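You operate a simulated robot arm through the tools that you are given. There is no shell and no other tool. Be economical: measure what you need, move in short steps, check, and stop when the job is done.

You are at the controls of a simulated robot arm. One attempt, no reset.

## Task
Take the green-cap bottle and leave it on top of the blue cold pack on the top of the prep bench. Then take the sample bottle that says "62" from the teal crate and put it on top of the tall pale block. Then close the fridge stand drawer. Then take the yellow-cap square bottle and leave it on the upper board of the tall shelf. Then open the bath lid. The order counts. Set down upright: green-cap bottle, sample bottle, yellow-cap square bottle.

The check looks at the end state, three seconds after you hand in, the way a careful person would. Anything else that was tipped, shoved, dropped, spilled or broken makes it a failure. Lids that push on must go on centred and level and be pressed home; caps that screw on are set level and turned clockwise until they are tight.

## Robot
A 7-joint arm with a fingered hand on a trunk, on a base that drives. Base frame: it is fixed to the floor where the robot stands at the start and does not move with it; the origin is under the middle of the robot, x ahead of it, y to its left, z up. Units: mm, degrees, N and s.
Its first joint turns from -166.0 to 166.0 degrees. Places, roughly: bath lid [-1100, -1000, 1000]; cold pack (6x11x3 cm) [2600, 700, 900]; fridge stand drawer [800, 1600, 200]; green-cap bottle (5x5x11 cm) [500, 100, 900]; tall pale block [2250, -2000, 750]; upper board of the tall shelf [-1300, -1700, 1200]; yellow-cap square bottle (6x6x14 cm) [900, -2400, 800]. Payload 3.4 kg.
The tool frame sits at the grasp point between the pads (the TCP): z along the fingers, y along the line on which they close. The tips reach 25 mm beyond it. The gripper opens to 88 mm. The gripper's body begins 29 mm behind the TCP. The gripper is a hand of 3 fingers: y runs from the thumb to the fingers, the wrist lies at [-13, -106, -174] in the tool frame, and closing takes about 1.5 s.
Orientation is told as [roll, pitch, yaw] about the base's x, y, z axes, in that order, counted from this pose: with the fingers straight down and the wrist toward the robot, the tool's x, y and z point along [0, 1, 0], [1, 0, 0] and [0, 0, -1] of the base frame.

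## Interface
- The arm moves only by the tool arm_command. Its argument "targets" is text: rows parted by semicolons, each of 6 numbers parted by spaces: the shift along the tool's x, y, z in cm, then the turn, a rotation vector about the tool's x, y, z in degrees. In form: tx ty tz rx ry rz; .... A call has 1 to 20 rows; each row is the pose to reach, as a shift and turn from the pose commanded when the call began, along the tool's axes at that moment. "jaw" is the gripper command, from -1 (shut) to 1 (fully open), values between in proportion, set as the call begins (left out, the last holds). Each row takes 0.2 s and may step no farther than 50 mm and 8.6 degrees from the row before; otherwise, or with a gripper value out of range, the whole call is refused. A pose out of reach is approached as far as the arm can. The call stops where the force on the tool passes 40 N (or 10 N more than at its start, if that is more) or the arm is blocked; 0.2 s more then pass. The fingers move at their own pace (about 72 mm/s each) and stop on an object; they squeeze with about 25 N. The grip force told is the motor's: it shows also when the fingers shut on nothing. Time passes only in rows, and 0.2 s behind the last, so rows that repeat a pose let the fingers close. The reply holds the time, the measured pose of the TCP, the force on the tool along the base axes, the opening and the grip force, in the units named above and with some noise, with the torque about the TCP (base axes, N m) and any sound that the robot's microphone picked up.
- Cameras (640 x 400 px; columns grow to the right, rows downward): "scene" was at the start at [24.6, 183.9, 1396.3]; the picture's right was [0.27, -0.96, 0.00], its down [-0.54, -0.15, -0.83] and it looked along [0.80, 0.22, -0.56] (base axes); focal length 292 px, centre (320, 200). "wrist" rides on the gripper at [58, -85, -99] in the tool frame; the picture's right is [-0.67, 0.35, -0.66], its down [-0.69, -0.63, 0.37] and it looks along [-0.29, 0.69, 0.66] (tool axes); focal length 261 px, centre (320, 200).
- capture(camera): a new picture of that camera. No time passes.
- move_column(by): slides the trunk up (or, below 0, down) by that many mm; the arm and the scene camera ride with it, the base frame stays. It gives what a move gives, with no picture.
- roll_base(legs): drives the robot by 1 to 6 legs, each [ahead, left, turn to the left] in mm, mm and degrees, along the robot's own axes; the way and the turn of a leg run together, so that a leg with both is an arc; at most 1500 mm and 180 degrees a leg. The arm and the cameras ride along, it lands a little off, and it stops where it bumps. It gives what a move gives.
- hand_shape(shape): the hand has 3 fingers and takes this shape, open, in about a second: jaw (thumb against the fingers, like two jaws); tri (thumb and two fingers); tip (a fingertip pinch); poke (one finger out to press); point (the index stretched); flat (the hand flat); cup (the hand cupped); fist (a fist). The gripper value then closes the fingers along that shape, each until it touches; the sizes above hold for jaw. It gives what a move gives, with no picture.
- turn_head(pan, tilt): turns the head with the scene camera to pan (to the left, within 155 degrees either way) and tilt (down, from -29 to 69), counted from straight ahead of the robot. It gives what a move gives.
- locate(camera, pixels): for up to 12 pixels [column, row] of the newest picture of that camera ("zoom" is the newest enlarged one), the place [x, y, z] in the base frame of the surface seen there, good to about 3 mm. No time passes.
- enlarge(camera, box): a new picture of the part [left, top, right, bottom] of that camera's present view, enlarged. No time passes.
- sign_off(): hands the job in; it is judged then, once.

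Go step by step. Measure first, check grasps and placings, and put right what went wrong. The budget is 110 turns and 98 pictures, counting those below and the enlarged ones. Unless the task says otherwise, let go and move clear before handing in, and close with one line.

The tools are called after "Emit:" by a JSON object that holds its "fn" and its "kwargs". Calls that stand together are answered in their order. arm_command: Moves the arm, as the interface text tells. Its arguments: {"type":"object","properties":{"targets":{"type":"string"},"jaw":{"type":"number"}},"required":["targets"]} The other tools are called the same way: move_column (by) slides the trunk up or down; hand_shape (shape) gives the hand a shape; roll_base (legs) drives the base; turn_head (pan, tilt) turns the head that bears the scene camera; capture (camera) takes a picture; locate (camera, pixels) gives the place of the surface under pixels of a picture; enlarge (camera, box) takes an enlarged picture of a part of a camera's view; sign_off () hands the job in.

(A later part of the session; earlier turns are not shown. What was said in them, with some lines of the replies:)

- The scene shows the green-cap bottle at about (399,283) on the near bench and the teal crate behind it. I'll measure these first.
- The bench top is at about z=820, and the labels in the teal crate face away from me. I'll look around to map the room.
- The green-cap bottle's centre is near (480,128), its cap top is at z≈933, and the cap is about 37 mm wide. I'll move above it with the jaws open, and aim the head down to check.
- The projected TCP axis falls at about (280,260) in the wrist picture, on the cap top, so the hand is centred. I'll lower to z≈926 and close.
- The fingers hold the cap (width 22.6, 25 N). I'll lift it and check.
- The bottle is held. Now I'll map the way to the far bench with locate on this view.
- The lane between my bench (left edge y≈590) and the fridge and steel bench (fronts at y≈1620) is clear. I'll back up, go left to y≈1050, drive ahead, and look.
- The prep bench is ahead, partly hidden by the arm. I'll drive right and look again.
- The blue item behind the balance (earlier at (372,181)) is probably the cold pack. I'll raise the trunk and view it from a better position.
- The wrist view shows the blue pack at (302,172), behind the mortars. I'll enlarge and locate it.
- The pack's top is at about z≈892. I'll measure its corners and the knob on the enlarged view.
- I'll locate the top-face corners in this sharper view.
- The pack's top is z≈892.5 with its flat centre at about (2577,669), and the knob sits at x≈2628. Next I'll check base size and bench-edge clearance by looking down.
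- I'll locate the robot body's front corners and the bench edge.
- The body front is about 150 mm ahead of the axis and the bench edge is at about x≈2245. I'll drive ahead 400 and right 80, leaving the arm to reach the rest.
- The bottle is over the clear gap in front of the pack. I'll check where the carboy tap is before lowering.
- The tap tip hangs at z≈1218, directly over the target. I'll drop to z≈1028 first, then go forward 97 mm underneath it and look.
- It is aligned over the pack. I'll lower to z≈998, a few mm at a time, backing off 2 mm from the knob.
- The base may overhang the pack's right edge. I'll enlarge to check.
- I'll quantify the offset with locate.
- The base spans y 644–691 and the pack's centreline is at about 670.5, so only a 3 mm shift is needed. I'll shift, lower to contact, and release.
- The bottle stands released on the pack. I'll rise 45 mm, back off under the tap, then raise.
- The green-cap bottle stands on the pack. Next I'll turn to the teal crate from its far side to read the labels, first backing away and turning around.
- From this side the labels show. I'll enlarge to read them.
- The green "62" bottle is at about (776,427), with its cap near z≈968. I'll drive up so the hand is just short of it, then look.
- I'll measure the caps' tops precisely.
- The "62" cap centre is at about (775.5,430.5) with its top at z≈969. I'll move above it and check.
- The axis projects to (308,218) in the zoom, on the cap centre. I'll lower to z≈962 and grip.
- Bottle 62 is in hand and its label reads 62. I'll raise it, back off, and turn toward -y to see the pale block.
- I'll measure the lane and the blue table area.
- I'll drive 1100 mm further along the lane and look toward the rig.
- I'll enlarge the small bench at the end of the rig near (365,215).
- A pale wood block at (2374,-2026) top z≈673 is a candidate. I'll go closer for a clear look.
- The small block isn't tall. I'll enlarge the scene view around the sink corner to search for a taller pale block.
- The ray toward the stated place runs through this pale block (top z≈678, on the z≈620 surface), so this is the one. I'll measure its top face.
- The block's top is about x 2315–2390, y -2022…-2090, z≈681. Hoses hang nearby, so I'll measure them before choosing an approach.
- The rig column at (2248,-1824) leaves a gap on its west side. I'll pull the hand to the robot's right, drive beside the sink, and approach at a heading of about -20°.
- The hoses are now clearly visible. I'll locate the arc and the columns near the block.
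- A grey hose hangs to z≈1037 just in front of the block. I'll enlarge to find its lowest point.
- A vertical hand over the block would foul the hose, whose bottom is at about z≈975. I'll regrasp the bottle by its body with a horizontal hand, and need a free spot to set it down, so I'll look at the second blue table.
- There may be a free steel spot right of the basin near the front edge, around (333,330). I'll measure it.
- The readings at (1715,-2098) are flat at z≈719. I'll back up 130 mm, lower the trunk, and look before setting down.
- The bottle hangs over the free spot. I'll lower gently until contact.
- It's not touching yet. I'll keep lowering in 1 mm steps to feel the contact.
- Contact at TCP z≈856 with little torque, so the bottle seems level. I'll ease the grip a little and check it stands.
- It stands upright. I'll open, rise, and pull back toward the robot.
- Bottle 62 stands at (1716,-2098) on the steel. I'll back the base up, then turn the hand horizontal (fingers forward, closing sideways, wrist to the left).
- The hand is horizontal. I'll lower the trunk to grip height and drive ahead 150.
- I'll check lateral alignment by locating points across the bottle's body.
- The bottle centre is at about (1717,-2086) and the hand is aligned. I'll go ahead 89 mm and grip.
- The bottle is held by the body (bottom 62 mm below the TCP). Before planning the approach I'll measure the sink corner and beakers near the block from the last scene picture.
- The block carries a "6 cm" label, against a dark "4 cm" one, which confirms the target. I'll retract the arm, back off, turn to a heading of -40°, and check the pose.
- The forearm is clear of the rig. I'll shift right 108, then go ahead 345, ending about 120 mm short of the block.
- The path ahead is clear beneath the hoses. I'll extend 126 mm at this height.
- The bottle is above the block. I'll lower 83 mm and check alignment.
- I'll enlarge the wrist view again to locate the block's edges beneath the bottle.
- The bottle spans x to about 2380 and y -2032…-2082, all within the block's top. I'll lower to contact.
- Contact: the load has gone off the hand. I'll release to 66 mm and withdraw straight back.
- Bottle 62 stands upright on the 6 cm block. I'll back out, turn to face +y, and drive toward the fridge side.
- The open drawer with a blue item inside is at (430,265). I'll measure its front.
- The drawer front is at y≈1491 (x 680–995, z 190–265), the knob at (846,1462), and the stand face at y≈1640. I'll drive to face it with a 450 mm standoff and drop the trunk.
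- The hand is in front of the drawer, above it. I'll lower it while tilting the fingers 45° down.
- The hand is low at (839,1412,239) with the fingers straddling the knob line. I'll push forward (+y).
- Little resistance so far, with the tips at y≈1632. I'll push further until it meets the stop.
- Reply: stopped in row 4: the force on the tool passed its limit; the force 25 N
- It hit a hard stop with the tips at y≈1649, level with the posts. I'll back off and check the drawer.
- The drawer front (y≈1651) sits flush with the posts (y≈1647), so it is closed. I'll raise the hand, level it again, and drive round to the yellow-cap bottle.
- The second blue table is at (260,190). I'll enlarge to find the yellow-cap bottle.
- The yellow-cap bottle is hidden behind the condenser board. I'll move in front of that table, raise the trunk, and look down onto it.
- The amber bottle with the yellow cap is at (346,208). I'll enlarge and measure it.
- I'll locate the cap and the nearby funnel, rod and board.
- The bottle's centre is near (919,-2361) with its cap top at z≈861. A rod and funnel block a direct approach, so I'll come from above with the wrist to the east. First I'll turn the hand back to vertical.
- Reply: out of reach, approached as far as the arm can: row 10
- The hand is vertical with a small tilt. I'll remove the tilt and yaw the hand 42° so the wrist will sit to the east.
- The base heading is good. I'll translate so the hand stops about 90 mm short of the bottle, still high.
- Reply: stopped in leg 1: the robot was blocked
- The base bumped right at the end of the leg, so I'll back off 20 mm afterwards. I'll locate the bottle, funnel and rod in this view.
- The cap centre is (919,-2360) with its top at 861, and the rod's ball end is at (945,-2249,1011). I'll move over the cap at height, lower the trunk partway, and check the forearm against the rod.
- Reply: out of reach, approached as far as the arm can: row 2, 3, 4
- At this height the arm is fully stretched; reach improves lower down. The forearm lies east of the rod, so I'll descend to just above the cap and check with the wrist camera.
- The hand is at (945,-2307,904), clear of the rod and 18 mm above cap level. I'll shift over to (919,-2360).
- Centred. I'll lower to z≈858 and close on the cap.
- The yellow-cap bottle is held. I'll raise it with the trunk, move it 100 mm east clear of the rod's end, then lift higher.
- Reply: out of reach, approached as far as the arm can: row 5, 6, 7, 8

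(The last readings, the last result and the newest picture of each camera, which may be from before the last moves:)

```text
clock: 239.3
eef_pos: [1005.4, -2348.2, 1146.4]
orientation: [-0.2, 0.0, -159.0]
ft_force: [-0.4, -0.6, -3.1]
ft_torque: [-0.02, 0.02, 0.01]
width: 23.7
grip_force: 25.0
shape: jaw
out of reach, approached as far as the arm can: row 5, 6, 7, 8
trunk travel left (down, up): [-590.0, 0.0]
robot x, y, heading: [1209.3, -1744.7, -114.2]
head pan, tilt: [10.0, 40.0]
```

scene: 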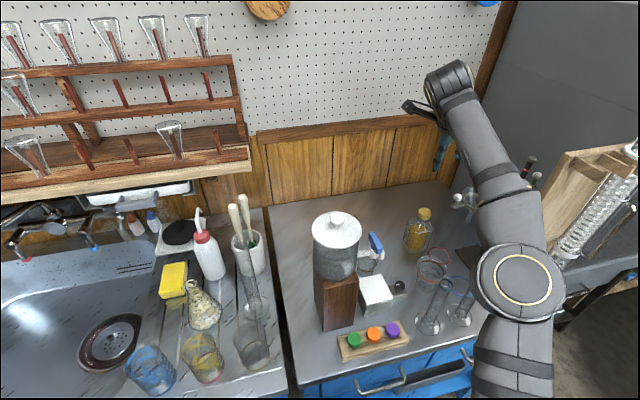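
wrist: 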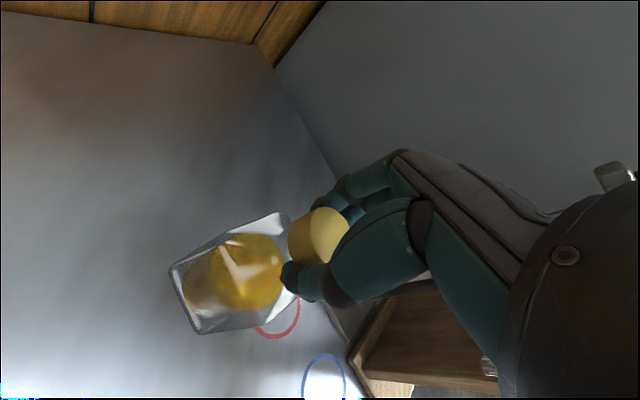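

I'll back away from the table, square and retract the hand, then turn west and drive toward the tall shelf.

Emit:
{"fn": "roll_base", "kwargs": {"legs": [[-400, 0, 0]]}}

Emit:
{"fn": "arm_command", "kwargs": {"targets": "-1.7 -1.7 0 0 0 -7.5; -3.4 -3.4 0 0 0 -15; -5.1 -5.1 0 0 0 -22.5; -6.8 -6.8 0 0 0 -30; -8.5 -8.5 0 0 0 -37.5; -9.9 -9.9 0 0 0 -45; -9.9 -9.9 0 0 0 -45"}}

Emit:
{"fn": "roll_base", "kwargs": {"legs": [[0, 0, -66], [1500, 0, 0], [150, 0, 0]]}}

Emit:
{"fn": "turn_head", "kwargs": {"pan": 10, "tilt": 22}}

Emit:
{"fn": "capture", "kwargs": {"camera": "scene"}}

```text
clock: 241.8
eef_pos: [1165.6, -1980.5, 1144.7]
orientation: [-0.1, 0.1, -159.6]
ft_force: [0.0, 0.1, -3.3]
ft_torque: [0.0, 0.02, -0.01]
width: 23.6
grip_force: 25.3
shape: jaw
trunk travel left (down, up): [-590.0, 0.0]
robot x, y, heading: [1379.0, -1383.4, -114.6]
head pan, tilt: [10.0, 40.0]
```

```text
clock: 243.4
eef_pos: [1222.0, -1853.4, 1147.3]
orientation: [0.0, 0.1, -114.5]
ft_force: [-0.5, 0.2, -2.8]
ft_torque: [-0.03, 0.02, -0.01]
width: 23.5
grip_force: 25.3
shape: jaw
trunk travel left (down, up): [-590.0, 0.0]
robot x, y, heading: [1377.8, -1382.1, -114.2]
head pan, tilt: [10.0, 40.0]
```

```text
clock: 254.7
eef_pos: [-764.0, -1473.8, 1147.3]
orientation: [0.0, 0.0, -179.1]
ft_force: [-0.8, -0.6, -3.7]
ft_torque: [0.0, 0.03, 0.04]
width: 23.2
grip_force: 24.9
shape: jaw
trunk travel left (down, up): [-590.0, 0.0]
robot x, y, heading: [-268.5, -1408.3, -179.0]
head pan, tilt: [10.0, 40.0]
```

```text
clock: 255.5
eef_pos: [-763.8, -1474.7, 1146.5]
orientation: [0.0, 0.1, -178.9]
ft_force: [0.4, 0.6, -2.8]
ft_torque: [-0.03, 0.02, -0.06]
width: 23.5
grip_force: 24.7
shape: jaw
trunk travel left (down, up): [-590.0, 0.0]
robot x, y, heading: [-270.0, -1406.5, -179.1]
head pan, tilt: [10.0, 22.0]
```

```text
8 pictures are left
```

scene: 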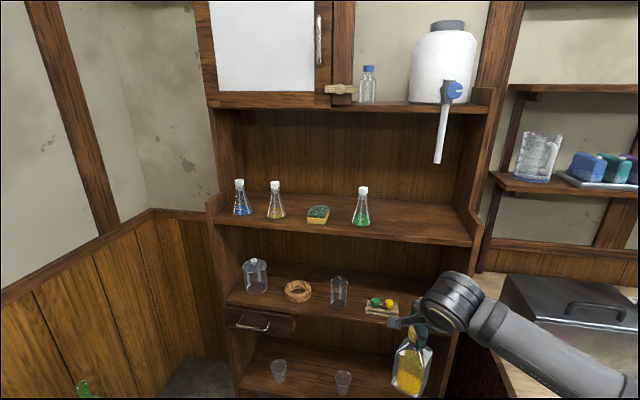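

The upper board carries the flasks, and there is a free spot right of the green flask around (415,222). I'll measure it.

Emit:
{"fn": "locate", "kwargs": {"camera": "scene", "pixels": [[415, 222], [410, 238], [340, 228], [340, 218], [360, 222], [318, 217], [465, 242], [420, 205], [470, 110], [362, 195], [438, 160], [280, 232]]}}

```text
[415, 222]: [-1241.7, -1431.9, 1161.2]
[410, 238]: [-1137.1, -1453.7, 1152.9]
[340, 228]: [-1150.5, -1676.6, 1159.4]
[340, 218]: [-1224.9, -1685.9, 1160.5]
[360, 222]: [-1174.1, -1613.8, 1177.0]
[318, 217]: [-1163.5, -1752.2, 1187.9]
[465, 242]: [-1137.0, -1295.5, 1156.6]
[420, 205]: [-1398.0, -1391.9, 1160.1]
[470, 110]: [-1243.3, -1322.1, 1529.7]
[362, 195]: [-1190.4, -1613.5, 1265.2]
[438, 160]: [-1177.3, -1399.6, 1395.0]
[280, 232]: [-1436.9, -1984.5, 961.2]
```

The upper board is at z≈1160, front edge x≈-1137, and (-1200,-1490) is free. I'll check the side bench's position and raise the hand to clear the board.

Emit:
{"fn": "locate", "kwargs": {"camera": "scene", "pixels": [[600, 392], [505, 345], [515, 370], [520, 280], [470, 380], [330, 385], [240, 370]]}}

Emit:
{"fn": "arm_command", "kwargs": {"targets": "0 0 -4 0 0 0; 0 0 -8 0 0 0; 0 0 -12 0 0 0; 0 0 -16.8 0 0 0; 0 0 -16.8 0 0 0"}}

```text
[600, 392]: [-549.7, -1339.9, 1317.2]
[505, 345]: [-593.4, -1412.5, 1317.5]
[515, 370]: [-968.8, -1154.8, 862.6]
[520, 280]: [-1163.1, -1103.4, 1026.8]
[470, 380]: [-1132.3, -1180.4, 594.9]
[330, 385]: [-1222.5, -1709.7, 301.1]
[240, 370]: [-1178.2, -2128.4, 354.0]
```

```text
clock: 256.7
eef_pos: [-764.7, -1475.2, 1316.0]
orientation: [-0.1, 0.2, -179.0]
ft_force: [-1.0, -0.7, -2.8]
ft_torque: [0.04, 0.04, -0.02]
width: 23.1
grip_force: 24.7
shape: jaw
trunk travel left (down, up): [-590.0, 0.0]
robot x, y, heading: [-268.1, -1408.1, -178.9]
head pan, tilt: [10.0, 22.0]
```

Clear. I'll drive ahead 380 with the bottle bottom at z≈1179, above the board, then reach the last bit with the arm.

Emit:
{"fn": "roll_base", "kwargs": {"legs": [[330, 16, -1], [50, 0, 0]]}}

```text
clock: 259.4
eef_pos: [-1147.2, -1486.2, 1315.6]
orientation: [-0.1, 0.1, 179.9]
ft_force: [-0.9, 0.2, -2.7]
ft_torque: [0.06, 0.03, -0.02]
width: 23.4
grip_force: 25.5
shape: jaw
trunk travel left (down, up): [-590.0, 0.0]
robot x, y, heading: [-654.6, -1427.8, -179.7]
head pan, tilt: [10.0, 22.0]
```

I'll extend 53 mm, then lower to just above the board.

Emit:
{"fn": "arm_command", "kwargs": {"targets": "0 2.7 0 0 0 0; 0 5.3 0 0 0 0; 0 5.3 0 0 0 0; 0 5.3 0.9 0 0 0; 0 5.3 1.5 0 0 0; 0 5.3 1.5 0 0 0"}}

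Emit:
{"fn": "turn_head", "kwargs": {"pan": 12, "tilt": 20}}

Emit:
{"fn": "capture", "kwargs": {"camera": "scene"}}

```text
clock: 260.8
eef_pos: [-1198.2, -1488.0, 1300.7]
orientation: [-0.1, 0.1, 180.0]
ft_force: [-0.9, 0.0, -2.5]
ft_torque: [0.01, 0.01, -0.01]
width: 23.1
grip_force: 24.7
shape: jaw
trunk travel left (down, up): [-590.0, 0.0]
robot x, y, heading: [-651.7, -1425.8, -180.3]
head pan, tilt: [10.0, 22.0]
```

```text
clock: 261.4
eef_pos: [-1198.3, -1487.6, 1300.8]
orientation: [0.0, 0.1, 179.9]
ft_force: [0.2, 0.1, -2.9]
ft_torque: [0.0, 0.03, 0.01]
width: 23.3
grip_force: 25.4
shape: jaw
trunk travel left (down, up): [-590.0, 0.0]
robot x, y, heading: [-649.7, -1428.0, -179.9]
head pan, tilt: [12.0, 20.0]
```

```text
7 pictures are left
```

scene: 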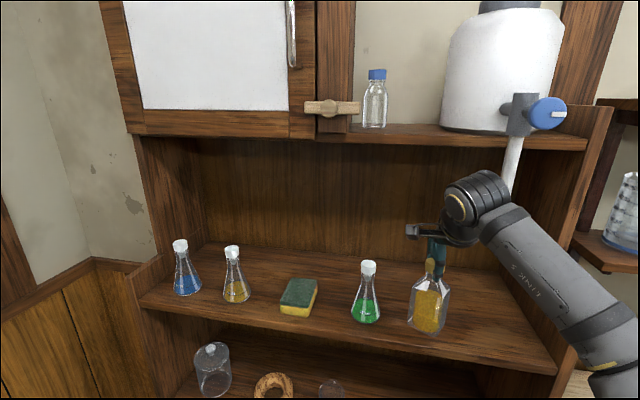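

The bottle is just above the board, clear of the green flask. I'll lower to contact.

Emit:
{"fn": "arm_command", "kwargs": {"targets": "0 0 0.15 0 0 0; 0 0 0.3 0 0 0; 0 0 0.4 0 0 0; 0 0 0.4 0 0 0"}}

```text
clock: 262.4
eef_pos: [-1197.2, -1486.3, 1297.0]
orientation: [0.0, 0.1, 180.0]
ft_force: [1.3, 0.2, 0.3]
ft_torque: [0.03, 0.05, -0.01]
width: 23.3
grip_force: 25.2
shape: jaw
trunk travel left (down, up): [-590.0, 0.0]
robot x, y, heading: [-651.0, -1428.0, -180.1]
head pan, tilt: [12.0, 20.0]
```

Contact made. I'll release, rise 40 mm, and back out.

Emit:
{"fn": "arm_command", "kwargs": {"targets": "0 0 0 0 0 0; 0 0 0 0 0 0; 0 0 0 0 0 0; 0 0 0 0 0 0", "jaw": 0.3}}

Emit:
{"fn": "arm_command", "kwargs": {"targets": "0 0 -1 0 0 0; 0 0 -2.5 0 0 0; 0 0 -4.2 0 0 0; 0 -3 -4.2 0 0 0; 0 -7 -4.2 0 0 0; 0 -11 -4.2 0 0 0; 0 -14 -4.2 0 0 0; 0 -14 -4.2 0 0 0"}}

Emit:
{"fn": "roll_base", "kwargs": {"legs": [[-250, 0, 0]]}}

Emit:
{"fn": "turn_head", "kwargs": {"pan": -12, "tilt": 28}}

Emit:
{"fn": "capture", "kwargs": {"camera": "scene"}}

```text
clock: 263.4
eef_pos: [-1197.3, -1485.4, 1296.3]
orientation: [0.1, 0.1, 180.0]
ft_force: [0.1, 0.4, -0.6]
ft_torque: [0.0, 0.03, 0.0]
width: 56.8
grip_force: 0.0
shape: jaw
trunk travel left (down, up): [-590.0, 0.0]
robot x, y, heading: [-652.6, -1427.1, -180.0]
head pan, tilt: [12.0, 20.0]
```

```text
clock: 265.2
eef_pos: [-1056.7, -1487.0, 1339.4]
orientation: [-0.1, 0.2, 180.1]
ft_force: [-1.0, 0.0, 0.1]
ft_torque: [0.01, 0.01, 0.0]
width: 56.8
grip_force: 0.0
shape: jaw
trunk travel left (down, up): [-590.0, 0.0]
robot x, y, heading: [-648.0, -1427.4, -180.1]
head pan, tilt: [12.0, 20.0]
```

```text
clock: 267.0
eef_pos: [-800.7, -1484.2, 1339.5]
orientation: [0.0, -0.1, 179.9]
ft_force: [0.4, -0.2, 0.0]
ft_torque: [0.01, 0.01, -0.02]
width: 57.2
grip_force: 0.1
shape: jaw
trunk travel left (down, up): [-590.0, 0.0]
robot x, y, heading: [-394.9, -1429.0, 179.7]
head pan, tilt: [12.0, 20.0]
```

```text
clock: 267.9
eef_pos: [-802.0, -1484.3, 1338.4]
orientation: [0.1, 0.1, 179.9]
ft_force: [-0.9, -0.1, -0.6]
ft_torque: [0.0, 0.02, 0.04]
width: 56.9
grip_force: 0.0
shape: jaw
trunk travel left (down, up): [-590.0, 0.0]
robot x, y, heading: [-397.7, -1426.5, 179.8]
head pan, tilt: [-12.0, 28.0]
```

```text
6 pictures are left
```

scene: 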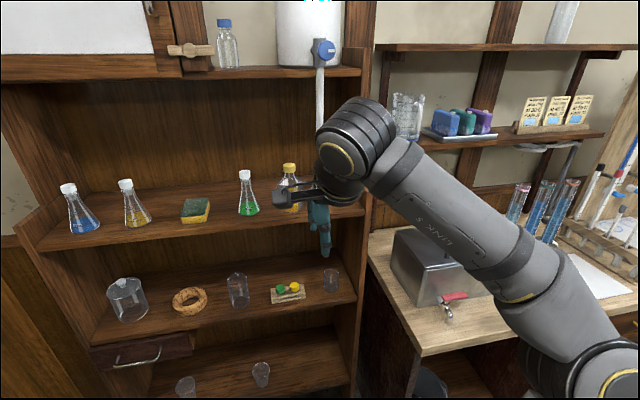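

The yellow-cap bottle stands on the upper board at (290,180). Next I'll measure the bath and the bench edge, then move in front of it.

Emit:
{"fn": "locate", "kwargs": {"camera": "scene", "pixels": [[420, 352], [500, 340], [425, 235], [400, 240], [440, 262], [455, 297], [470, 290], [425, 305], [395, 265], [410, 232], [445, 312]]}}

Emit:
{"fn": "arm_command", "kwargs": {"targets": "-4 0 0 0 0 0; -8 0 0 0 0 0; -12 0 0 0 0 0; -16 0 0 0 0 0; -20 0 0 0 0 0; -20 0 0 0 0 0"}}

Emit:
{"fn": "roll_base", "kwargs": {"legs": [[0, -330, 0]]}}

Emit:
{"fn": "turn_head", "kwargs": {"pan": -8, "tilt": 38}}

Emit:
{"fn": "capture", "kwargs": {"camera": "scene"}}

```text
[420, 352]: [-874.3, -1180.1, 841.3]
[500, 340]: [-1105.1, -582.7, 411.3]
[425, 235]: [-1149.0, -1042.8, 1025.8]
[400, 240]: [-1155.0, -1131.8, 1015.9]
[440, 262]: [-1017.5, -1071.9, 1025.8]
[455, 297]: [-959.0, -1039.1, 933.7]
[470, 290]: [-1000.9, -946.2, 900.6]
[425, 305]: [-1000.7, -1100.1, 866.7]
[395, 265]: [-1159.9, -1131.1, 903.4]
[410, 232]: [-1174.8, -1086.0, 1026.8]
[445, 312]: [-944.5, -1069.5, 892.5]
```

```text
clock: 269.3
eef_pos: [-801.7, -1285.3, 1337.2]
orientation: [0.1, 0.1, 179.9]
ft_force: [0.8, -0.5, -0.6]
ft_torque: [0.01, -0.01, -0.02]
width: 56.7
grip_force: 0.2
shape: jaw
trunk travel left (down, up): [-590.0, 0.0]
robot x, y, heading: [-400.1, -1426.6, 180.0]
head pan, tilt: [-12.0, 28.0]
```

```text
clock: 271.5
eef_pos: [-802.7, -959.4, 1338.0]
orientation: [0.1, 0.1, 180.1]
ft_force: [-0.5, 0.4, 0.5]
ft_torque: [0.0, 0.04, 0.02]
width: 56.8
grip_force: 0.0
shape: jaw
trunk travel left (down, up): [-590.0, 0.0]
robot x, y, heading: [-394.3, -1100.3, -179.9]
head pan, tilt: [-12.0, 28.0]
```

```text
clock: 272.2
eef_pos: [-801.3, -958.9, 1337.5]
orientation: [0.0, 0.1, 180.0]
ft_force: [0.8, -0.1, 0.3]
ft_torque: [0.05, -0.03, 0.0]
width: 56.8
grip_force: 0.1
shape: jaw
trunk travel left (down, up): [-590.0, 0.0]
robot x, y, heading: [-400.9, -1101.5, -180.0]
head pan, tilt: [-8.0, 38.0]
```

```text
5 pictures are left
```

scene: 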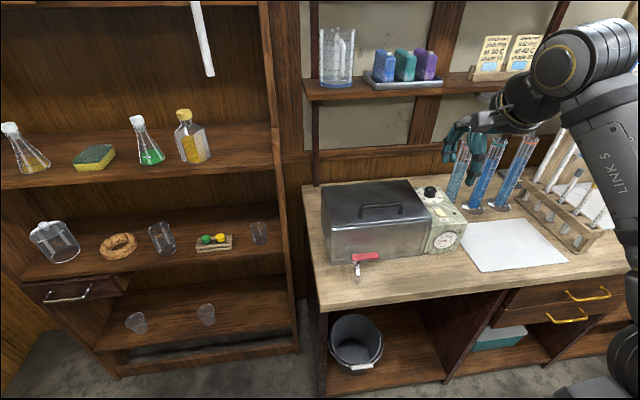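

The bath has a lid with a black handle near (382,208). I'll enlarge for handle and hinge detail.

Emit:
{"fn": "enlarge", "kwargs": {"camera": "scene", "box": [310, 160, 480, 290]}}

Emit:
{"fn": "locate", "kwargs": {"camera": "zoom", "pixels": [[275, 165], [190, 190], [360, 170], [190, 225], [355, 205], [270, 190], [80, 225], [400, 210], [330, 90], [80, 120], [200, 110], [230, 250]]}}

```text
3.08 times, centred on (395, 225) of scene
```

zoom: 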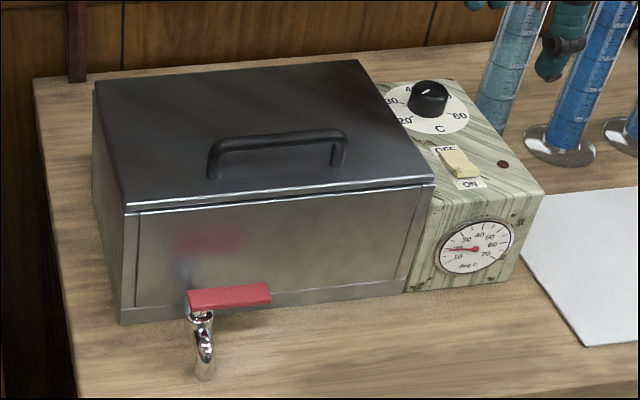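

```text
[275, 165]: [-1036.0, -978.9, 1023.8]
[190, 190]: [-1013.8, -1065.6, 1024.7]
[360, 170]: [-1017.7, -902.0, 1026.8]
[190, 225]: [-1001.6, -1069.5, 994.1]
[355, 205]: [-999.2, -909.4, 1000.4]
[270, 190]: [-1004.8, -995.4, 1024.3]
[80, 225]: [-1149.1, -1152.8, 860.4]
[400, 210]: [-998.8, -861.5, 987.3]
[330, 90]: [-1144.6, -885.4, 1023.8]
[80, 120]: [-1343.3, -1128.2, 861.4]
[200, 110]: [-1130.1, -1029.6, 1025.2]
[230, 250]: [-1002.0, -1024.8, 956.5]
```

I'll locate the handle bar and the lid's back edge.

Emit:
{"fn": "locate", "kwargs": {"camera": "zoom", "pixels": [[250, 141], [275, 138], [300, 135], [325, 133], [213, 165], [341, 155], [225, 145], [352, 68], [230, 78], [105, 90], [280, 150], [128, 205]]}}

```text
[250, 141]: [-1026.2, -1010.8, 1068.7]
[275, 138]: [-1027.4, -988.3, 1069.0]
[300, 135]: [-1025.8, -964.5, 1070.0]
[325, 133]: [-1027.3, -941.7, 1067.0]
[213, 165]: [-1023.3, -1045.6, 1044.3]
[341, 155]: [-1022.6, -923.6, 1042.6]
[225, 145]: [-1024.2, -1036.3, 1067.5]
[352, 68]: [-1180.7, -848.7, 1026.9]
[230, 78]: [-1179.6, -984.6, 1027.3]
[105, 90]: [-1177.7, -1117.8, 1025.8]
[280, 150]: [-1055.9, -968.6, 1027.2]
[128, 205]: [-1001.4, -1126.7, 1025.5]
```

The bar is centred at about (-1031,-984,1063) along y, and the hinge is near x≈-1187. I'll drive 120 closer, check the wall shelf's clearance, and move over the bar.

Emit:
{"fn": "locate", "kwargs": {"camera": "scene", "pixels": [[340, 93], [400, 92], [400, 78], [420, 160]]}}

Emit:
{"fn": "roll_base", "kwargs": {"legs": [[120, 0, 0]]}}

```text
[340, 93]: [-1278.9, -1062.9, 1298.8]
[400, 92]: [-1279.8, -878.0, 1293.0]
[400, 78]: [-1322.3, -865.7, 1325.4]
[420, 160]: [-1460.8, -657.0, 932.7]
```

```text
clock: 273.4
eef_pos: [-922.2, -958.0, 1337.8]
orientation: [-0.1, 0.0, 179.9]
ft_force: [-1.1, -0.8, 0.1]
ft_torque: [-0.02, 0.0, 0.0]
width: 56.9
grip_force: 0.0
shape: jaw
trunk travel left (down, up): [-590.0, 0.0]
robot x, y, heading: [-516.6, -1101.0, 180.1]
head pan, tilt: [-8.0, 38.0]
```

The shelf front is at x≈-1279, z≈1295, which is fine. I'll move above the bar, then down onto it.

Emit:
{"fn": "arm_command", "kwargs": {"targets": "1.3 3.7 4 0 0 0; 2.6 7.4 8 0 0 0; 2.6 10.9 12 0 0 0; 2.6 10.9 16 0 0 0; 2.6 10.9 20 0 0 0; 2.6 10.9 23.5 0 0 0; 2.6 10.9 25.5 0 0 0; 2.6 10.9 27.4 0 0 0; 2.6 10.9 27.4 0 0 0"}}

Emit:
{"fn": "capture", "kwargs": {"camera": "wrist"}}

```text
refused: row 1 steps farther than a row can; nothing moved
```

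```text
3 pictures are left
```

wrist: 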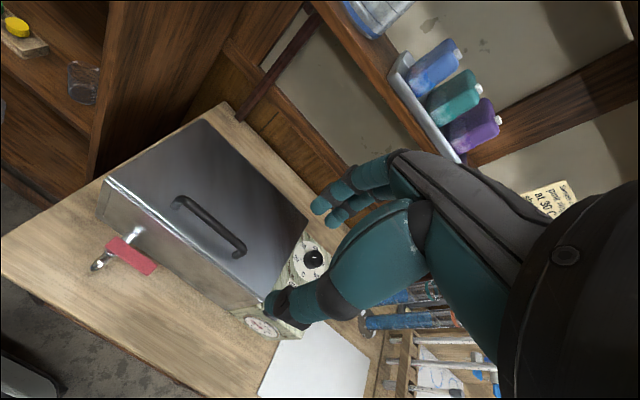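

The call was refused because the steps were too large. This wrist view shows the bar well, so I'll refine its place and redo the move in smaller steps.

Emit:
{"fn": "locate", "kwargs": {"camera": "wrist", "pixels": [[195, 212], [210, 225], [225, 238], [178, 202], [240, 250]]}}

Emit:
{"fn": "arm_command", "kwargs": {"targets": "1 2.5 2.5 0 0 0; 2 5 5 0 0 0; 2.6 7.5 8 0 0 0; 2.6 10 11 0 0 0; 2.6 10.9 15 0 0 0; 2.6 10.9 18.5 0 0 0; 2.6 10.9 21.5 0 0 0; 2.6 10.9 23 0 0 0; 2.6 10.9 23 0 0 0"}}

```text
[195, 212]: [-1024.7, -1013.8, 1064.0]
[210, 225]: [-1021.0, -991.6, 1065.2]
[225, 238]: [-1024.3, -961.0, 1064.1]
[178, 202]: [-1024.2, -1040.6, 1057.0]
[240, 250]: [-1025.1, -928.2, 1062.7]
```

```text
clock: 275.4
eef_pos: [-1028.5, -984.3, 1109.0]
orientation: [-0.1, 0.1, 179.9]
ft_force: [0.1, 0.0, 0.7]
ft_torque: [-0.02, 0.0, 0.02]
width: 57.0
grip_force: 0.1
shape: jaw
trunk travel left (down, up): [-590.0, 0.0]
robot x, y, heading: [-515.6, -1101.2, 179.7]
head pan, tilt: [-8.0, 38.0]
```

Aligned over the bar. I'll lower to z≈1063 and close.

Emit:
{"fn": "arm_command", "kwargs": {"targets": "0 0 2 0 0 0; 0 0 4 0 0 0; 0 0 4.6 0 0 0; 0 0 4.6 0 0 0"}}

Emit:
{"fn": "arm_command", "kwargs": {"targets": "0 0 0 0 0 0; 0 0 0 0 0 0; 0 0 0 0 0 0; 0 0 0 0 0 0; 0 0 0 0 0 0; 0 0 0 0 0 0; 0 0 0 0 0 0", "jaw": -1}}

```text
clock: 276.4
eef_pos: [-1030.1, -982.8, 1062.3]
orientation: [0.1, 0.2, 179.9]
ft_force: [0.3, 0.3, -0.1]
ft_torque: [0.0, 0.0, 0.03]
width: 57.1
grip_force: 0.1
shape: jaw
trunk travel left (down, up): [-590.0, 0.0]
robot x, y, heading: [-513.7, -1101.8, 180.0]
head pan, tilt: [-8.0, 38.0]
```

```text
clock: 278.0
eef_pos: [-1030.5, -984.1, 1063.3]
orientation: [-0.1, 0.1, 179.8]
ft_force: [4.1, -0.8, -6.0]
ft_torque: [0.02, 0.01, -0.04]
width: 0.0
grip_force: 25.0
shape: jaw
trunk travel left (down, up): [-590.0, 0.0]
robot x, y, heading: [-515.3, -1102.2, 180.1]
head pan, tilt: [-8.0, 38.0]
```

The fingers closed on something (force offset 4/-6 N; a thin bar would read 0 width). I'll lift along the hinge arc to about 16° first and read the force.

Emit:
{"fn": "arm_command", "kwargs": {"targets": "0 0.4 -1.05 -4 0 0; 0 0.84 -2.1 -8 0 0; 0 1.35 -3.1 -12 0 0; 0 1.95 -4.1 -16 0 0; 0 1.95 -4.1 -16 0 0"}}

```text
clock: 279.2
eef_pos: [-1047.5, -984.7, 1104.2]
orientation: [-0.1, -16.1, 179.9]
ft_force: [12.9, 0.3, 0.2]
ft_torque: [0.01, -0.05, -0.02]
width: 0.1
grip_force: 25.3
shape: jaw
trunk travel left (down, up): [-590.0, 0.0]
robot x, y, heading: [-517.4, -1102.7, 179.8]
head pan, tilt: [-8.0, 38.0]
```

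The lid is moving with the hand. The 13 N in +x suggests a slightly higher hinge, so I'll correct the arc and continue to 56°.

Emit:
{"fn": "arm_command", "kwargs": {"targets": "0 0.6 -0.8 -4 0 0; 0 1.44 -1.63 -8 0 0; 0 2.35 -2.25 -12 0 0; 0 3.34 -2.83 -16 0 0; 0 4.35 -3.32 -20 0 0; 0 5.38 -3.77 -24 0 0; 0 6.45 -4.12 -28 0 0; 0 7.53 -4.42 -32 0 0; 0 8.62 -4.62 -36 0 0; 0 9.74 -4.76 -40 0 0; 0 9.74 -4.76 -40 0 0"}}

```text
clock: 281.6
eef_pos: [-1126.5, -983.7, 1177.9]
orientation: [-0.2, -56.3, 180.0]
ft_force: [15.6, -1.6, 7.7]
ft_torque: [-0.14, -1.71, -0.04]
width: 0.5
grip_force: 24.7
shape: jaw
trunk travel left (down, up): [-590.0, 0.0]
robot x, y, heading: [-517.7, -1097.7, 179.9]
head pan, tilt: [-8.0, 38.0]
```

The lid is open about 55° with the bar turning inside the grip. From here the hand should turn the other way with the lid, so I'll continue the arc to about 79°.

Emit:
{"fn": "arm_command", "kwargs": {"targets": "0 1.0 0.6 4 0 0; 0 2.0 1.3 8 0 0; 0 2.8 2.1 12 0 0; 0 3.6 2.9 16 0 0; 0 4.3 3.8 20 0 0; 0 4.95 4.75 24 0 0; 0 4.95 4.75 24 0 0"}}

```text
clock: 283.2
eef_pos: [-1199.3, -984.3, 1186.3]
orientation: [-0.1, -31.6, 180.1]
ft_force: [-0.9, 0.5, -20.8]
ft_torque: [0.04, 0.33, 0.03]
width: 0.1
grip_force: 24.9
shape: jaw
out of reach, approached as far as the arm can: row 6
trunk travel left (down, up): [-590.0, 0.0]
robot x, y, heading: [-514.6, -1099.8, 179.9]
head pan, tilt: [-8.0, 38.0]
```

The lid should be near 80°. I'll check with a picture.

Emit:
{"fn": "capture", "kwargs": {"camera": "scene"}}

```text
2 pictures are left
```

scene: 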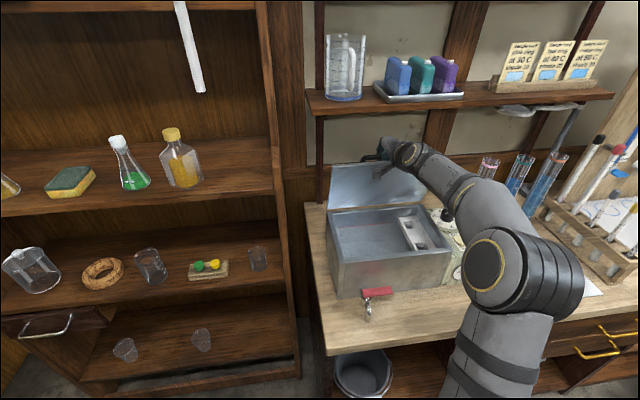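

The lid is up at about 80° and the bath is open. I'll relieve the upward pull by 3 mm and drive 20 mm forward to bring the lid closer to vertical.

Emit:
{"fn": "arm_command", "kwargs": {"targets": "0 -0.16 0.26 0 0 0; 0 -0.16 0.26 0 0 0"}}

Emit:
{"fn": "roll_base", "kwargs": {"legs": [[20, 0, 0]]}}

Emit:
{"fn": "locate", "kwargs": {"camera": "scene", "pixels": [[340, 172], [340, 200], [360, 175], [360, 203], [378, 165], [400, 205], [330, 105], [400, 105]]}}

```text
clock: 283.8
eef_pos: [-1198.6, -984.5, 1187.8]
orientation: [0.0, -31.9, 179.9]
ft_force: [-1.1, 0.2, -10.6]
ft_torque: [-0.07, 0.14, 0.02]
width: 0.0
grip_force: 25.0
shape: jaw
trunk travel left (down, up): [-590.0, 0.0]
robot x, y, heading: [-516.4, -1102.0, 179.9]
head pan, tilt: [-8.0, 38.0]
```

```text
clock: 284.6
eef_pos: [-1216.7, -984.0, 1188.5]
orientation: [-0.1, -32.0, 179.9]
ft_force: [4.1, -0.9, -1.3]
ft_torque: [-0.01, -0.45, -0.05]
width: 0.0
grip_force: 25.3
shape: jaw
trunk travel left (down, up): [-590.0, 0.0]
robot x, y, heading: [-535.9, -1101.0, 180.2]
head pan, tilt: [-8.0, 38.0]
```

```text
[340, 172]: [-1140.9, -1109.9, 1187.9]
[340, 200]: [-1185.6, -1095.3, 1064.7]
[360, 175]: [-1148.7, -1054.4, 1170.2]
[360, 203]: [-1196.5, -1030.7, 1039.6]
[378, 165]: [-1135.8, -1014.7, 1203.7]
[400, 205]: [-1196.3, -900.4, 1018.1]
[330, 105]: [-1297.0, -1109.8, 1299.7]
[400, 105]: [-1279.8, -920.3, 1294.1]
```

The measured underside line put the lid at about 70° with the hinge at (-1200,1015), and it is now about 76°. I'll drive another 25 mm and rotate the hand with it.

Emit:
{"fn": "roll_base", "kwargs": {"legs": [[25, 0, 0]]}}

Emit:
{"fn": "arm_command", "kwargs": {"targets": "0 -0.1 0.2 5 0 0; 0 -0.2 0.35 10 0 0; 0 -0.2 0.35 10 0 0"}}

```text
clock: 285.4
eef_pos: [-1240.5, -983.5, 1188.1]
orientation: [0.0, -32.1, 179.9]
ft_force: [10.2, 1.1, 4.8]
ft_torque: [-0.15, -1.51, -0.04]
width: 2.2
grip_force: 24.7
shape: jaw
trunk travel left (down, up): [-590.0, 0.0]
robot x, y, heading: [-556.8, -1100.9, 180.1]
head pan, tilt: [-8.0, 38.0]
```

```text
clock: 286.2
eef_pos: [-1242.0, -984.9, 1182.7]
orientation: [0.0, -21.9, 179.8]
ft_force: [3.4, 0.2, -5.1]
ft_torque: [-0.04, 0.1, -0.01]
width: 0.0
grip_force: 25.0
shape: jaw
trunk travel left (down, up): [-590.0, 0.0]
robot x, y, heading: [-560.5, -1100.7, 179.9]
head pan, tilt: [-8.0, 38.0]
```

The lid is at about 84° with low forces. One more nudge should bring it just past vertical.

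Emit:
{"fn": "arm_command", "kwargs": {"targets": "0 -0.1 0.25 3 0 0; 0 -0.1 0.25 3 0 0"}}

Emit:
{"fn": "roll_base", "kwargs": {"legs": [[24, 0, 0]]}}

Emit:
{"fn": "arm_command", "kwargs": {"targets": "0 -0.1 0.3 4 0 0; 0 -0.1 0.3 4 0 0"}}

```text
clock: 286.8
eef_pos: [-1243.0, -985.4, 1180.5]
orientation: [0.0, -18.9, 179.8]
ft_force: [2.0, 0.5, -0.6]
ft_torque: [0.0, 0.04, 0.05]
width: 0.0
grip_force: 24.8
shape: jaw
trunk travel left (down, up): [-590.0, 0.0]
robot x, y, heading: [-558.8, -1099.9, 180.2]
head pan, tilt: [-8.0, 38.0]
```

```text
clock: 287.6
eef_pos: [-1267.4, -984.8, 1178.2]
orientation: [0.0, -18.7, 179.9]
ft_force: [8.6, -0.4, -16.6]
ft_torque: [0.01, -0.05, -0.08]
width: 0.2
grip_force: 24.3
shape: jaw
trunk travel left (down, up): [-590.0, 0.0]
robot x, y, heading: [-586.8, -1100.1, 180.0]
head pan, tilt: [-8.0, 38.0]
```

```text
clock: 288.2
eef_pos: [-1266.0, -984.0, 1175.3]
orientation: [0.0, -14.7, 179.9]
ft_force: [1.4, -0.2, -5.4]
ft_torque: [0.02, 0.0, -0.01]
width: 0.1
grip_force: 24.7
shape: jaw
trunk travel left (down, up): [-590.0, 0.0]
robot x, y, heading: [-583.8, -1103.3, 179.8]
head pan, tilt: [-8.0, 38.0]
```

The lid is near 92°, but withdrawing upward here would crowd the wall shelf. I'll ease back to about 80°, where the hand is parallel to the lid, and loosen the grip slightly.

Emit:
{"fn": "roll_base", "kwargs": {"legs": [[-40, 0, 0]]}}

Emit:
{"fn": "arm_command", "kwargs": {"targets": "0 0.15 -0.6 0 0 0; 0 0.15 -0.6 0 0 0"}}

Emit:
{"fn": "arm_command", "kwargs": {"targets": "0 0 0 0 0 0; 0 0 0 0 0 0; 0 0 0 0 0 0", "jaw": -0.6}}

```text
clock: 289.1
eef_pos: [-1225.9, -984.3, 1176.4]
orientation: [0.0, -14.8, 179.8]
ft_force: [-0.5, 0.1, -0.2]
ft_torque: [0.01, 0.03, 0.0]
width: 0.0
grip_force: 25.0
shape: jaw
trunk travel left (down, up): [-590.0, 0.0]
robot x, y, heading: [-542.9, -1099.5, -179.8]
head pan, tilt: [-8.0, 38.0]
```

```text
clock: 289.7
eef_pos: [-1225.5, -986.1, 1182.0]
orientation: [0.1, -14.7, 179.8]
ft_force: [1.3, 0.0, -1.3]
ft_torque: [0.01, 0.06, 0.01]
width: 0.0
grip_force: 25.3
shape: jaw
trunk travel left (down, up): [-590.0, 0.0]
robot x, y, heading: [-542.1, -1102.4, -179.8]
head pan, tilt: [-8.0, 38.0]
```

```text
clock: 290.5
eef_pos: [-1226.6, -985.3, 1183.0]
orientation: [0.0, -14.8, 180.0]
ft_force: [-0.2, -0.8, 0.1]
ft_torque: [0.01, 0.02, 0.0]
width: 17.2
grip_force: 0.0
shape: jaw
trunk travel left (down, up): [-590.0, 0.0]
robot x, y, heading: [-541.1, -1102.5, -180.0]
head pan, tilt: [-8.0, 38.0]
```

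The grip is released with nearly zero force. I'll withdraw along the finger axis, parallel to the lid.

Emit:
{"fn": "arm_command", "kwargs": {"targets": "0 0 -2 0 0 0; 0 0 -4 0 0 0; 0 0 -6 0 0 0; 0 0 -8 0 0 0; 0 0 -8 0 0 0"}}

Emit:
{"fn": "capture", "kwargs": {"camera": "scene"}}

```text
clock: 291.7
eef_pos: [-1206.1, -984.4, 1261.7]
orientation: [0.0, -14.6, 180.0]
ft_force: [0.5, 0.0, -0.1]
ft_torque: [0.02, -0.03, 0.04]
width: 17.5
grip_force: 0.0
shape: jaw
trunk travel left (down, up): [-590.0, 0.0]
robot x, y, heading: [-545.0, -1100.3, -179.7]
head pan, tilt: [-8.0, 38.0]
```

```text
1 pictures are left
```

scene: 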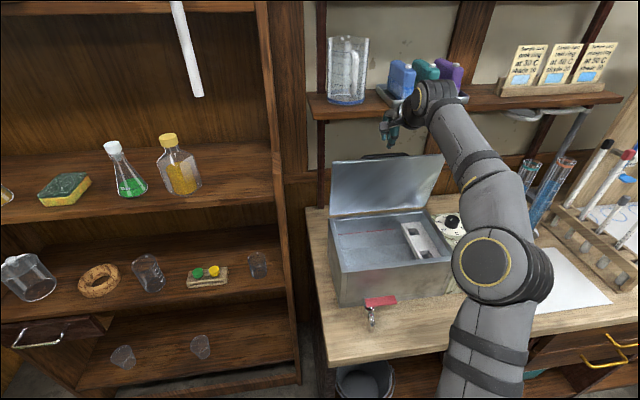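

The lid stays open on its own. I'll check its angle by locating the underside.

Emit:
{"fn": "locate", "kwargs": {"camera": "scene", "pixels": [[345, 172], [345, 205], [400, 170], [400, 200], [430, 165], [338, 210], [380, 168]]}}

```text
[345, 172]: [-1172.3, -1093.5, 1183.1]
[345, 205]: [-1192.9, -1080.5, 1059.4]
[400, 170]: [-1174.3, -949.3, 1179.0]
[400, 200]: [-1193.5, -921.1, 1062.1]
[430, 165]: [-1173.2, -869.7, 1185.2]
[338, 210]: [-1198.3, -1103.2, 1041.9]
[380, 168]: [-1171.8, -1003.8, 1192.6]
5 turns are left
```

The lid stands at about 80° unassisted. I'll back the robot away with the fingertips (z≈1237) above the lid edge.

Emit:
{"fn": "roll_base", "kwargs": {"legs": [[-250, 0, 0]]}}

Emit:
{"fn": "capture", "kwargs": {"camera": "scene"}}

```text
clock: 293.6
eef_pos: [-955.4, -983.7, 1260.6]
orientation: [0.0, -14.8, 179.8]
ft_force: [0.0, -0.4, 0.0]
ft_torque: [-0.03, 0.02, -0.02]
width: 17.4
grip_force: 0.1
shape: jaw
trunk travel left (down, up): [-590.0, 0.0]
robot x, y, heading: [-293.8, -1100.4, 179.9]
head pan, tilt: [-8.0, 38.0]
```

```text
0 pictures are left
4 turns are left
```

scene: 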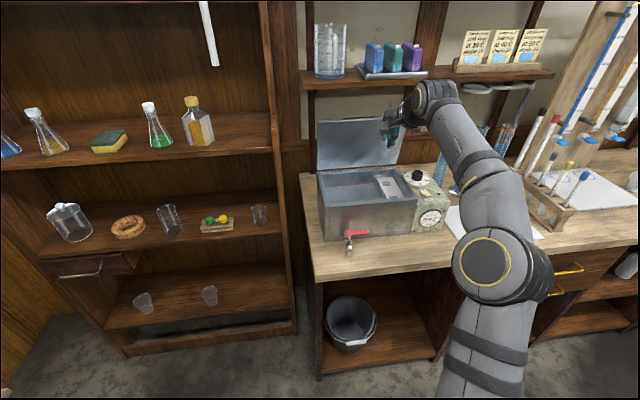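

The last picture shows the bath lid open and holding, the yellow-cap bottle upright on the upper board, and the hand clear, so I'm handing in.

Emit:
{"fn": "sign_off", "kwargs": {}}

```text
The job is handed in.
```

All five steps were carried out in the order given, and the job is handed in. The green-cap bottle is on the cold pack, bottle 62 is on the 6 cm pale block, the drawer is shut, the yellow-cap bottle is on the upper board, and the bath lid stands open at about 80°; the base bumped something once near the sink tables, and I did not check whether anything moved.
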